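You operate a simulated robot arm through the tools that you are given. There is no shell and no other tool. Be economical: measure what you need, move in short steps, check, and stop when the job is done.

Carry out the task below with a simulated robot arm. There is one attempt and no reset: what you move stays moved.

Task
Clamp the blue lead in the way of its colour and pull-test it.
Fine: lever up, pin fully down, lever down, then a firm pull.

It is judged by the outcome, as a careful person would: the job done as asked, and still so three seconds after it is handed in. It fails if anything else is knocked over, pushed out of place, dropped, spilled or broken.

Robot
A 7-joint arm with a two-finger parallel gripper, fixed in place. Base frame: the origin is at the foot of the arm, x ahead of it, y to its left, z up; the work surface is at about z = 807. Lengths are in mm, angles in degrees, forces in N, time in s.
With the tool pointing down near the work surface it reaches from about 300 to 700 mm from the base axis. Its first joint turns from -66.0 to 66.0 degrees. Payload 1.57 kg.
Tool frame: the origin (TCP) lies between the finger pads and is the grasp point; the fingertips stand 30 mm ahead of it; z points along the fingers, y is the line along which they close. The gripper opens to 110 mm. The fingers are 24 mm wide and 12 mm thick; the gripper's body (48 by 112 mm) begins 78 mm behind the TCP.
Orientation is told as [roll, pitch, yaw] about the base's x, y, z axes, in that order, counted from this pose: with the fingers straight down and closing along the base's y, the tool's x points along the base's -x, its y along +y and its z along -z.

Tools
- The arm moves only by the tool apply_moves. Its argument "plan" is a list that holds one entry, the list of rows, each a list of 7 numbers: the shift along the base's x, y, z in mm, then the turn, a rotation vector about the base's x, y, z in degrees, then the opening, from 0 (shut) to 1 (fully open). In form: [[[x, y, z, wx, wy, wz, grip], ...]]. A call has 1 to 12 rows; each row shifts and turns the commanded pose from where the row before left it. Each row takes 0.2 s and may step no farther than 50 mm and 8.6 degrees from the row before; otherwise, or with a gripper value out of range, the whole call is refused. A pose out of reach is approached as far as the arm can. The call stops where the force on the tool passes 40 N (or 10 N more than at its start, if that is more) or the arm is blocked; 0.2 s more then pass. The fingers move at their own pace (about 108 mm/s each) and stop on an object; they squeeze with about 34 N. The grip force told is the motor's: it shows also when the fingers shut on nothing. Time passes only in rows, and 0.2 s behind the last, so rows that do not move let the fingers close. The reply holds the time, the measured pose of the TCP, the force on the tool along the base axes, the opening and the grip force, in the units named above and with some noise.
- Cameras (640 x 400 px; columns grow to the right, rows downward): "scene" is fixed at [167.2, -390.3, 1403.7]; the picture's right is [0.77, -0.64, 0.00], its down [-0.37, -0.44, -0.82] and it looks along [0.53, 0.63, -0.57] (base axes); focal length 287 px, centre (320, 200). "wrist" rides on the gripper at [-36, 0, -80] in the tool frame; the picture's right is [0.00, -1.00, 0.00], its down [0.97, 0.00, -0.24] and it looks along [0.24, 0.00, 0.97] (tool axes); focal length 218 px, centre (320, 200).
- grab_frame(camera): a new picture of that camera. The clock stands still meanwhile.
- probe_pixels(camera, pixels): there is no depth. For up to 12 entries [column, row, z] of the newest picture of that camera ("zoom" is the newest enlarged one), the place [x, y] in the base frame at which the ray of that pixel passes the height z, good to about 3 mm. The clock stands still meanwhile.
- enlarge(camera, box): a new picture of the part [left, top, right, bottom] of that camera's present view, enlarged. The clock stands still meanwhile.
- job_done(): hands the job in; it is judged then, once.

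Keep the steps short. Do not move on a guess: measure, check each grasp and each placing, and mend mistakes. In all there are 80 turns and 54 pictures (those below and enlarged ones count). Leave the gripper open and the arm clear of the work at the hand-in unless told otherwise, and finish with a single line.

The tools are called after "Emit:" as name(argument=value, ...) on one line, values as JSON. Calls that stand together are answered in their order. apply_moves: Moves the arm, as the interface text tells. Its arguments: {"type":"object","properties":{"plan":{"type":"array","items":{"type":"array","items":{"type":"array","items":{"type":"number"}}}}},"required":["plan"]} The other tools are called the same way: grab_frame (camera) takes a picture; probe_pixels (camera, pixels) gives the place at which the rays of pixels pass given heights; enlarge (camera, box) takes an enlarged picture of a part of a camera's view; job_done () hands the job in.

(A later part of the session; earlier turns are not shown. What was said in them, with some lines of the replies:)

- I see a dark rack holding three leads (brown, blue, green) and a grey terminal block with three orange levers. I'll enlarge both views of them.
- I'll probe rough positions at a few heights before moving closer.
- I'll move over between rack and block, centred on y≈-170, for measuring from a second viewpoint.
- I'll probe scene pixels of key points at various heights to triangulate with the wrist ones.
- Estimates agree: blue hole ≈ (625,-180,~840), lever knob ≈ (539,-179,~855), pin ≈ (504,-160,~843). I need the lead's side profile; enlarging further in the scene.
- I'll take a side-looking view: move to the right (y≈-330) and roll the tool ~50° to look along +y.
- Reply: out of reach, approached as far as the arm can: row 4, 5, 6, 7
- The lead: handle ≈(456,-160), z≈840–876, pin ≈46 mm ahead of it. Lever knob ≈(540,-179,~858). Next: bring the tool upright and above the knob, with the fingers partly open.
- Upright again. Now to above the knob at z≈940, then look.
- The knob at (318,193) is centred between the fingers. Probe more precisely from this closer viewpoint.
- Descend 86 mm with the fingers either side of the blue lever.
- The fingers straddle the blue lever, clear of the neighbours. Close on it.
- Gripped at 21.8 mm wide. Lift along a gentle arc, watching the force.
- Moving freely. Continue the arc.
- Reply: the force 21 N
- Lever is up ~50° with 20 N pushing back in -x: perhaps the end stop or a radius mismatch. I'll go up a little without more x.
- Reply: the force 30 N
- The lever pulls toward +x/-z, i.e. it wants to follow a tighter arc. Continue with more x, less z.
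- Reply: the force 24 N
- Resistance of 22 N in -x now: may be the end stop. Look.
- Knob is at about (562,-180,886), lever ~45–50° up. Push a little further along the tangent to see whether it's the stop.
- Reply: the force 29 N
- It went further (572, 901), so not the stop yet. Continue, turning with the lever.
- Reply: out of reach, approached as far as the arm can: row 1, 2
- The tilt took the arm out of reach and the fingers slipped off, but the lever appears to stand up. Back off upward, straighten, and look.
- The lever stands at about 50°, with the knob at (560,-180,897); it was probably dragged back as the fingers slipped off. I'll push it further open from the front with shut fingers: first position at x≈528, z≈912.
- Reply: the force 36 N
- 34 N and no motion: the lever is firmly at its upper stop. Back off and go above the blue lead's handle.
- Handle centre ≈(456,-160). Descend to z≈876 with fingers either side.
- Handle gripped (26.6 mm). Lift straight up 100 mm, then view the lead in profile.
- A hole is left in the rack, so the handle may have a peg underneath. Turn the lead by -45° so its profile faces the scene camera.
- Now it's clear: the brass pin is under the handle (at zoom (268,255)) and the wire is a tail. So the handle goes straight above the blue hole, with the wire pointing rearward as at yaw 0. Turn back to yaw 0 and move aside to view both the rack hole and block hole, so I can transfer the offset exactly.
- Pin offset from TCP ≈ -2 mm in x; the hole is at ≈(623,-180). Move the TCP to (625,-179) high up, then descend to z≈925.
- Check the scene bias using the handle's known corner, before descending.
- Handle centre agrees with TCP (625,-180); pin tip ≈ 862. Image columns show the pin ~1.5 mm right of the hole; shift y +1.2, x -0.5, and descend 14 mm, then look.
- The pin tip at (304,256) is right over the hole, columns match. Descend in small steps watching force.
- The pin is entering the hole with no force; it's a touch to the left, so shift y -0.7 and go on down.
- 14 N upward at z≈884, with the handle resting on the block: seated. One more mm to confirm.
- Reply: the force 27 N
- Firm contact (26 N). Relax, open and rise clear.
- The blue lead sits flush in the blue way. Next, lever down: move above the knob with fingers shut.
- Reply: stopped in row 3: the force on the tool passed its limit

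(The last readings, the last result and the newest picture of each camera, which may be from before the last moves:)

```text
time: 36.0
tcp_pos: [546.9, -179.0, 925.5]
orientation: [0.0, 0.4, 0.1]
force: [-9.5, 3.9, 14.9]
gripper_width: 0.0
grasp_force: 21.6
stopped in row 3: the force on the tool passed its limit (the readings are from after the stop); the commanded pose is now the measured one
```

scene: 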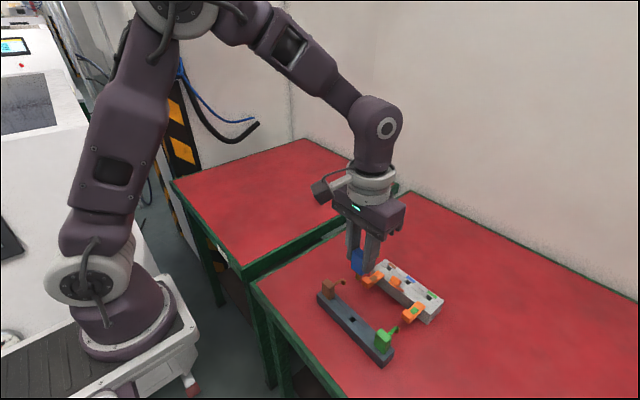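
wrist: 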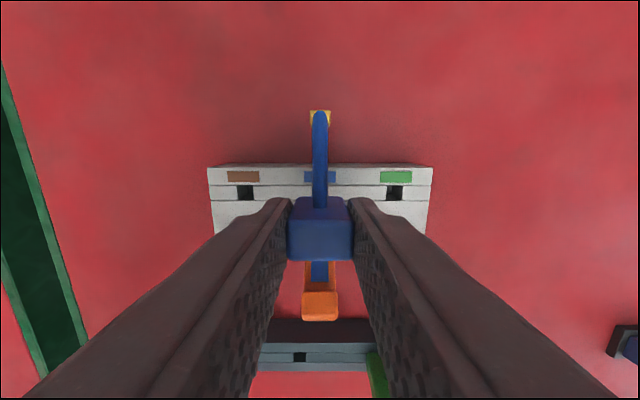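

Force limit hit at z≈925. Pressing straight down works poorly on the steep lever. Look before trying another way.

Emit:
enlarge(camera="scene", box=[360, 230, 450, 310])

```text
5.00 times, centred on (405, 270) of scene
```

zoom: 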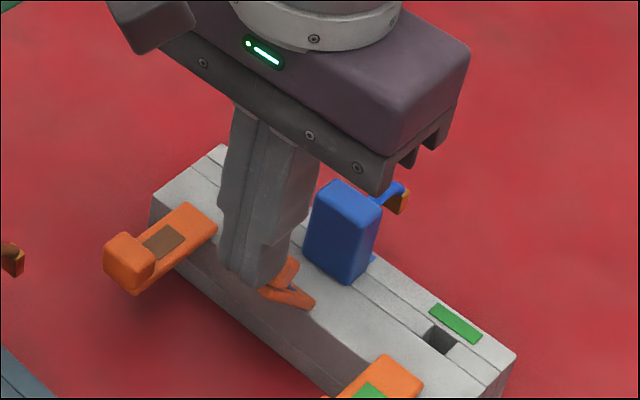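

The reaction (-x,+z) shows I'm pressing on the end of the lever, along its length. Instead I'll rise, go behind the knob (between lever and handle), and draw it toward -x and down. Rise and reposition to x≈591, z≈935 first.

Emit:
apply_moves(plan=[[[0, 0, 20, 0, 0, 0, 0], [14, 0, 5, 0, 0, 0, 0], [15, 0, 0, 0, 0, 0, 0], [15, 0, 0, 0, 0, 0, 0], [0, 0, -12, 0, 0, 0, 0], [0, 0, 0, 0, 0, 0, 0]]])

Emit:
enlarge(camera="scene", box=[360, 230, 450, 310])

Emit:
grab_frame(camera="wrist")

```text
time: 37.4
tcp_pos: [591.9, -180.5, 938.3]
orientation: [0.0, 0.4, 0.1]
force: [0.4, -0.2, 0.3]
gripper_width: 0.2
grasp_force: 21.1
```

```text
5.00 times, centred on (405, 270) of scene
```

zoom: 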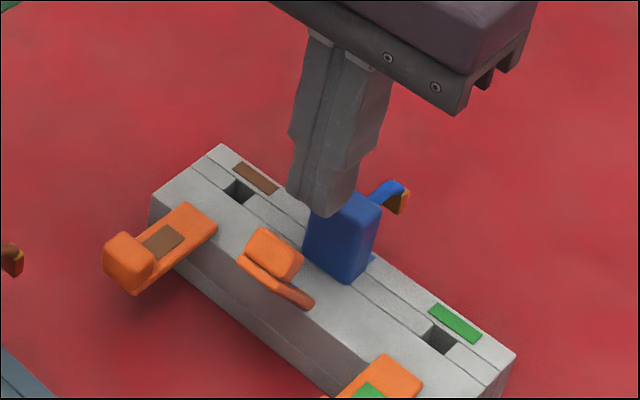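

```text
14 pictures are left
```

wrist: 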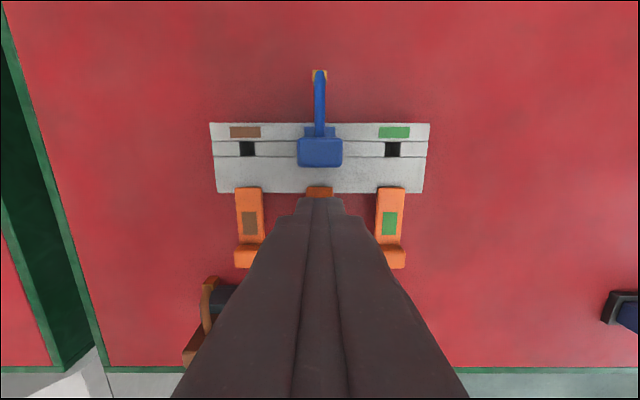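

Lever unchanged. Handle top is at ≈883, so tips at ≈888 stay above it while still overlapping the knob's back. Go to x≈596, down to z≈918.

Emit:
apply_moves(plan=[[[4, 0, 0, 0, -0.4, 0, 0], [0, 0, -10, 0, 0, 0, 0], [0, 0, -10, 0, 0, 0, 0], [0, 0, 0, 0, 0, 0, 0]]])

Emit:
apply_moves(plan=[[[-5, 0, 0, 0, 0, 0, 0], [-5, 0, 0, 0, 0, 0, 0], [-5, 0, 0, 0, 0, 0, 0], [-5, 0, -1, 0, 0, 0, 0], [0, 0, 0, 0, 0, 0, 0]]])

```text
time: 38.4
tcp_pos: [596.3, -178.9, 918.1]
orientation: [0.0, 0.0, 0.0]
force: [0.5, 0.0, -0.3]
gripper_width: 0.2
grasp_force: 21.3
```

```text
time: 39.6
tcp_pos: [575.0, -179.7, 917.5]
orientation: [0.0, 0.0, 0.2]
force: [-0.3, -0.1, -0.5]
gripper_width: 0.0
grasp_force: 21.7
```

No contact yet (finger face at x≈563). Keep drawing back in small steps.

Emit:
apply_moves(plan=[[[-4, 0, 0, 0, 0, 0, 0], [-4, 0, -1, 0, 0, 0, 0], [-4, 0, -2, 0, 0, 0, 0], [0, 0, 0, 0, 0, 0, 0]]])

Emit:
enlarge(camera="scene", box=[360, 230, 450, 310])

```text
time: 40.6
tcp_pos: [563.5, -180.5, 915.0]
orientation: [0.1, 0.0, 0.2]
force: [0.0, 0.4, 0.2]
gripper_width: 0.0
grasp_force: 21.4
```

```text
5.00 times, centred on (405, 270) of scene
```

zoom: 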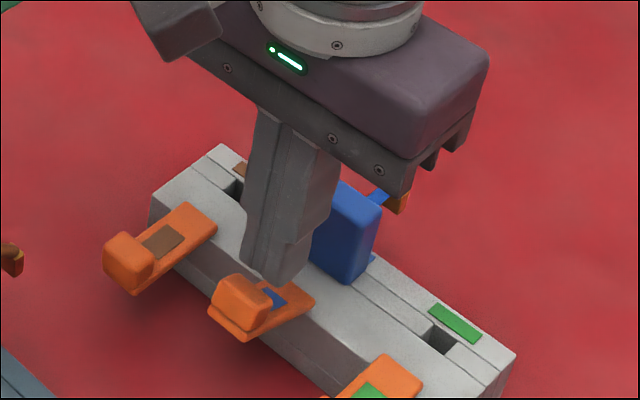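

The lever is coming down easily (now ~25°). Continue back and then press down on it.

Emit:
apply_moves(plan=[[[-5, 0, -3, 0, 0, 0, 0], [-5, 0, -4, 0, 0, 0, 0], [-5, 0, -5, 0, 0, 0, 0], [-3, 0, -5, 0, 0, 0, 0], [0, 0, 0, 0, 0, 0, 0]]])

Emit:
apply_moves(plan=[[[0, 0, -3, 0, 0, 0, 0], [0, 0, -3, 0, 0, 0, 0], [0, 0, -3, 0, 0, 0, 0], [0, 0, -2, 0, 0, 0, 0], [0, 0, 0, 0, 0, 0, 0]]])

```text
time: 41.8
tcp_pos: [544.9, -179.5, 899.5]
orientation: [0.1, 0.0, 0.1]
force: [-0.7, 0.0, -0.5]
gripper_width: 0.0
grasp_force: 20.9
```

```text
time: 42.6
tcp_pos: [545.6, -180.0, 891.7]
orientation: [0.0, 0.0, 0.1]
force: [-7.7, 4.7, 19.6]
gripper_width: 0.0
grasp_force: 21.1
stopped in row 4: the force on the tool passed its limit (the readings are from after the stop); the commanded pose is now the measured one
```

Limit reached at tip z≈861, the lever's original closed height. Rise and compare it with its neighbours.

Emit:
apply_moves(plan=[[[0, 0, 20, 0, 0, 0, 0], [0, 0, 40, 0, 0, 0, 0.2], [0, 0, 30, 0, 0, 0, 0.45], [0, 0, 0, 0, 0, 0, 0.45]]])

Emit:
enlarge(camera="scene", box=[360, 230, 450, 310])

Emit:
grab_frame(camera="wrist")

```text
time: 43.6
tcp_pos: [546.9, -178.2, 981.2]
orientation: [0.0, -0.1, 0.1]
force: [0.6, 0.3, 0.5]
gripper_width: 49.4
grasp_force: 0.1
```

```text
5.00 times, centred on (405, 270) of scene
```

zoom: 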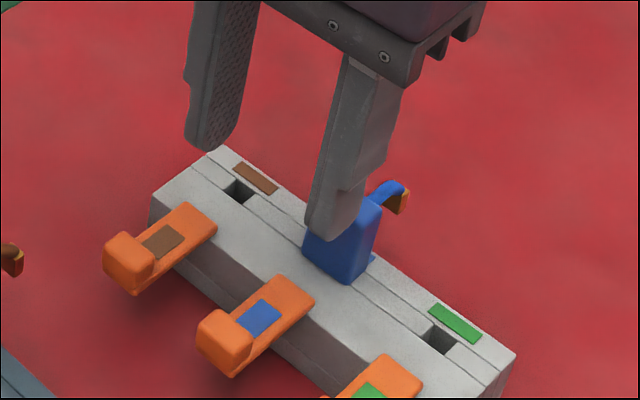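

```text
11 pictures are left
```

wrist: 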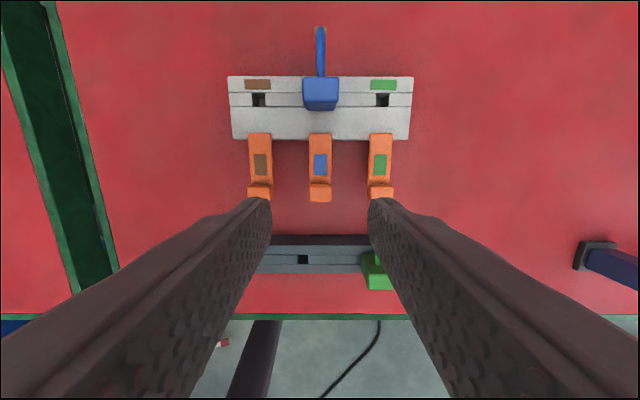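

The blue lever is down, but its knob looks slightly different from its neighbours; enlarge to verify.

Emit:
enlarge(camera="wrist", box=[240, 70, 400, 210])

```text
2.86 times, centred on (320, 140) of wrist
```

zoom: 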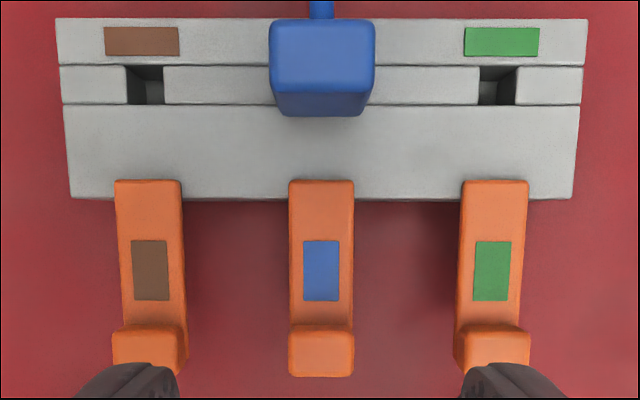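

The three levers match exactly (patches in rows 240–300, knobs at 325). Now the pull test: go above the handle, descend to the earlier grasp height and grip.

Emit:
apply_moves(plan=[[[38, -1, 0, 0, 0, 0, 0.45], [39, 0, 0, 0, 0, 0, 0.45], [0, 0, -40, 0, 0, 0, 0.45], [0, 0, -35, 0, 0, 0, 0.45], [0, 0, -19, 0, 0, 0, 0.45], [0, 0, 0, 0, 0, 0, 0.45]]])

Emit:
apply_moves(plan=[[[0, 0, 0, 0, 0, 0, 0.1], [0, 0, 0, 0, 0, 0, 0.1], [0, 0, 0, 0, 0, 0, 0.1]]])

```text
time: 45.0
tcp_pos: [622.7, -180.9, 885.3]
orientation: [0.0, -0.1, 0.1]
force: [-0.4, -0.4, 0.3]
gripper_width: 49.3
grasp_force: 0.0
```

```text
time: 45.9
tcp_pos: [622.7, -180.3, 886.4]
orientation: [0.0, -0.1, 0.0]
force: [-0.3, 4.6, -2.0]
gripper_width: 27.0
grasp_force: 33.9
```

Gripped. Pull up gently, increasing.

Emit:
apply_moves(plan=[[[0, 0, 1, 0, 0, 0, 0.1], [0, 0, 1, 0, 0, 0, 0.1], [0, 0, 0, 0, 0, 0, 0.1]]])

```text
time: 46.6
tcp_pos: [622.0, -179.1, 885.9]
orientation: [0.0, 0.2, 0.1]
force: [3.1, 6.2, -26.5]
gripper_width: 26.8
grasp_force: 34.0
```

It holds at 26 N without moving. A little firmer and hold briefly.

Emit:
apply_moves(plan=[[[0, 0, 0.7, 0, 0, 0, 0.1], [0, 0, 0, 0, 0, 0, 0.1], [0, 0, 0, 0, 0, 0, 0.1]]])

```text
time: 47.5
tcp_pos: [623.3, -180.6, 889.2]
orientation: [0.0, 0.0, 0.1]
force: [-1.9, 10.7, -25.7]
gripper_width: 26.7
grasp_force: 34.4
```

Still 26 N. z reads 889, so either noise, grip slip or slight movement. Relax, release, rise and check.

Emit:
apply_moves(plan=[[[0, 0, -2.5, 0, 0, 0, 0.1], [0, 0, 0, 0, 0, 0, 0.1]]])

Emit:
apply_moves(plan=[[[0, 0, 0, 0, 0, 0, 0.45], [0, 0, 0, 0, 0, 0, 0.45], [0, 0, 15, 0, 0, 0, 0.45], [0, 0, 35, 0, 0, 0, 0.45], [0, 0, 50, 0, 0, 0, 0.45], [-30, 0, 30, 0, 0, 0, 0.45], [-40, 0, 10, 0, 0, 0, 0.6], [0, 0, 0, 0, 0, 0, 0.6]]])

Emit:
enlarge(camera="scene", box=[360, 230, 450, 310])

Emit:
enlarge(camera="scene", box=[385, 250, 435, 300])

```text
time: 48.0
tcp_pos: [621.8, -180.5, 888.3]
orientation: [0.1, -0.1, 0.1]
force: [-15.4, 18.1, 15.7]
gripper_width: 26.9
grasp_force: 34.3
```

```text
time: 49.9
tcp_pos: [552.2, -180.2, 1027.6]
orientation: [0.0, -0.1, 0.1]
force: [0.8, -0.6, -0.2]
gripper_width: 65.7
grasp_force: 0.1
```

```text
5.00 times, centred on (405, 270) of scene
```

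zoom: 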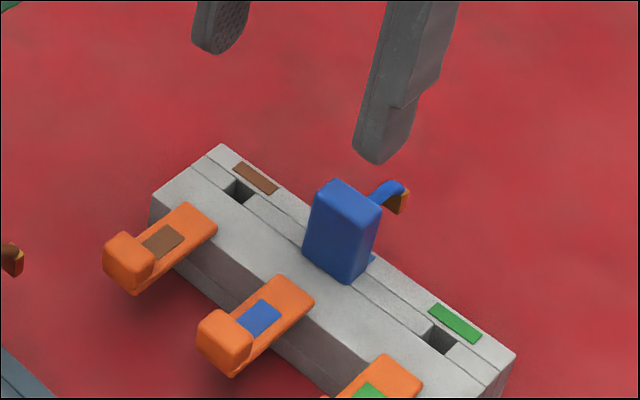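

```text
8.00 times, centred on (410, 275) of scene
```

zoom: 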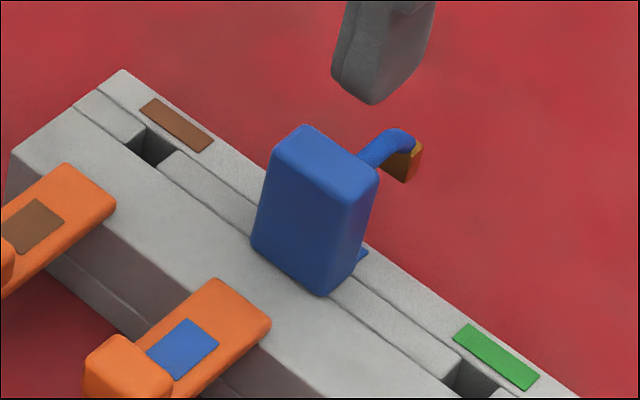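

The handle is at exactly the same pixels as before the pull (top corner (335,180), bottom (348,283)), so only the grip slipped. The lever is down and nothing else has moved. The gripper is open and clear, so I'm handing in.

Emit:
job_done()

```text
The job is handed in.
```

The blue lead is clamped in the blue way, with its pin fully down and the lever closed, and it held a pull of about 26 N without moving.
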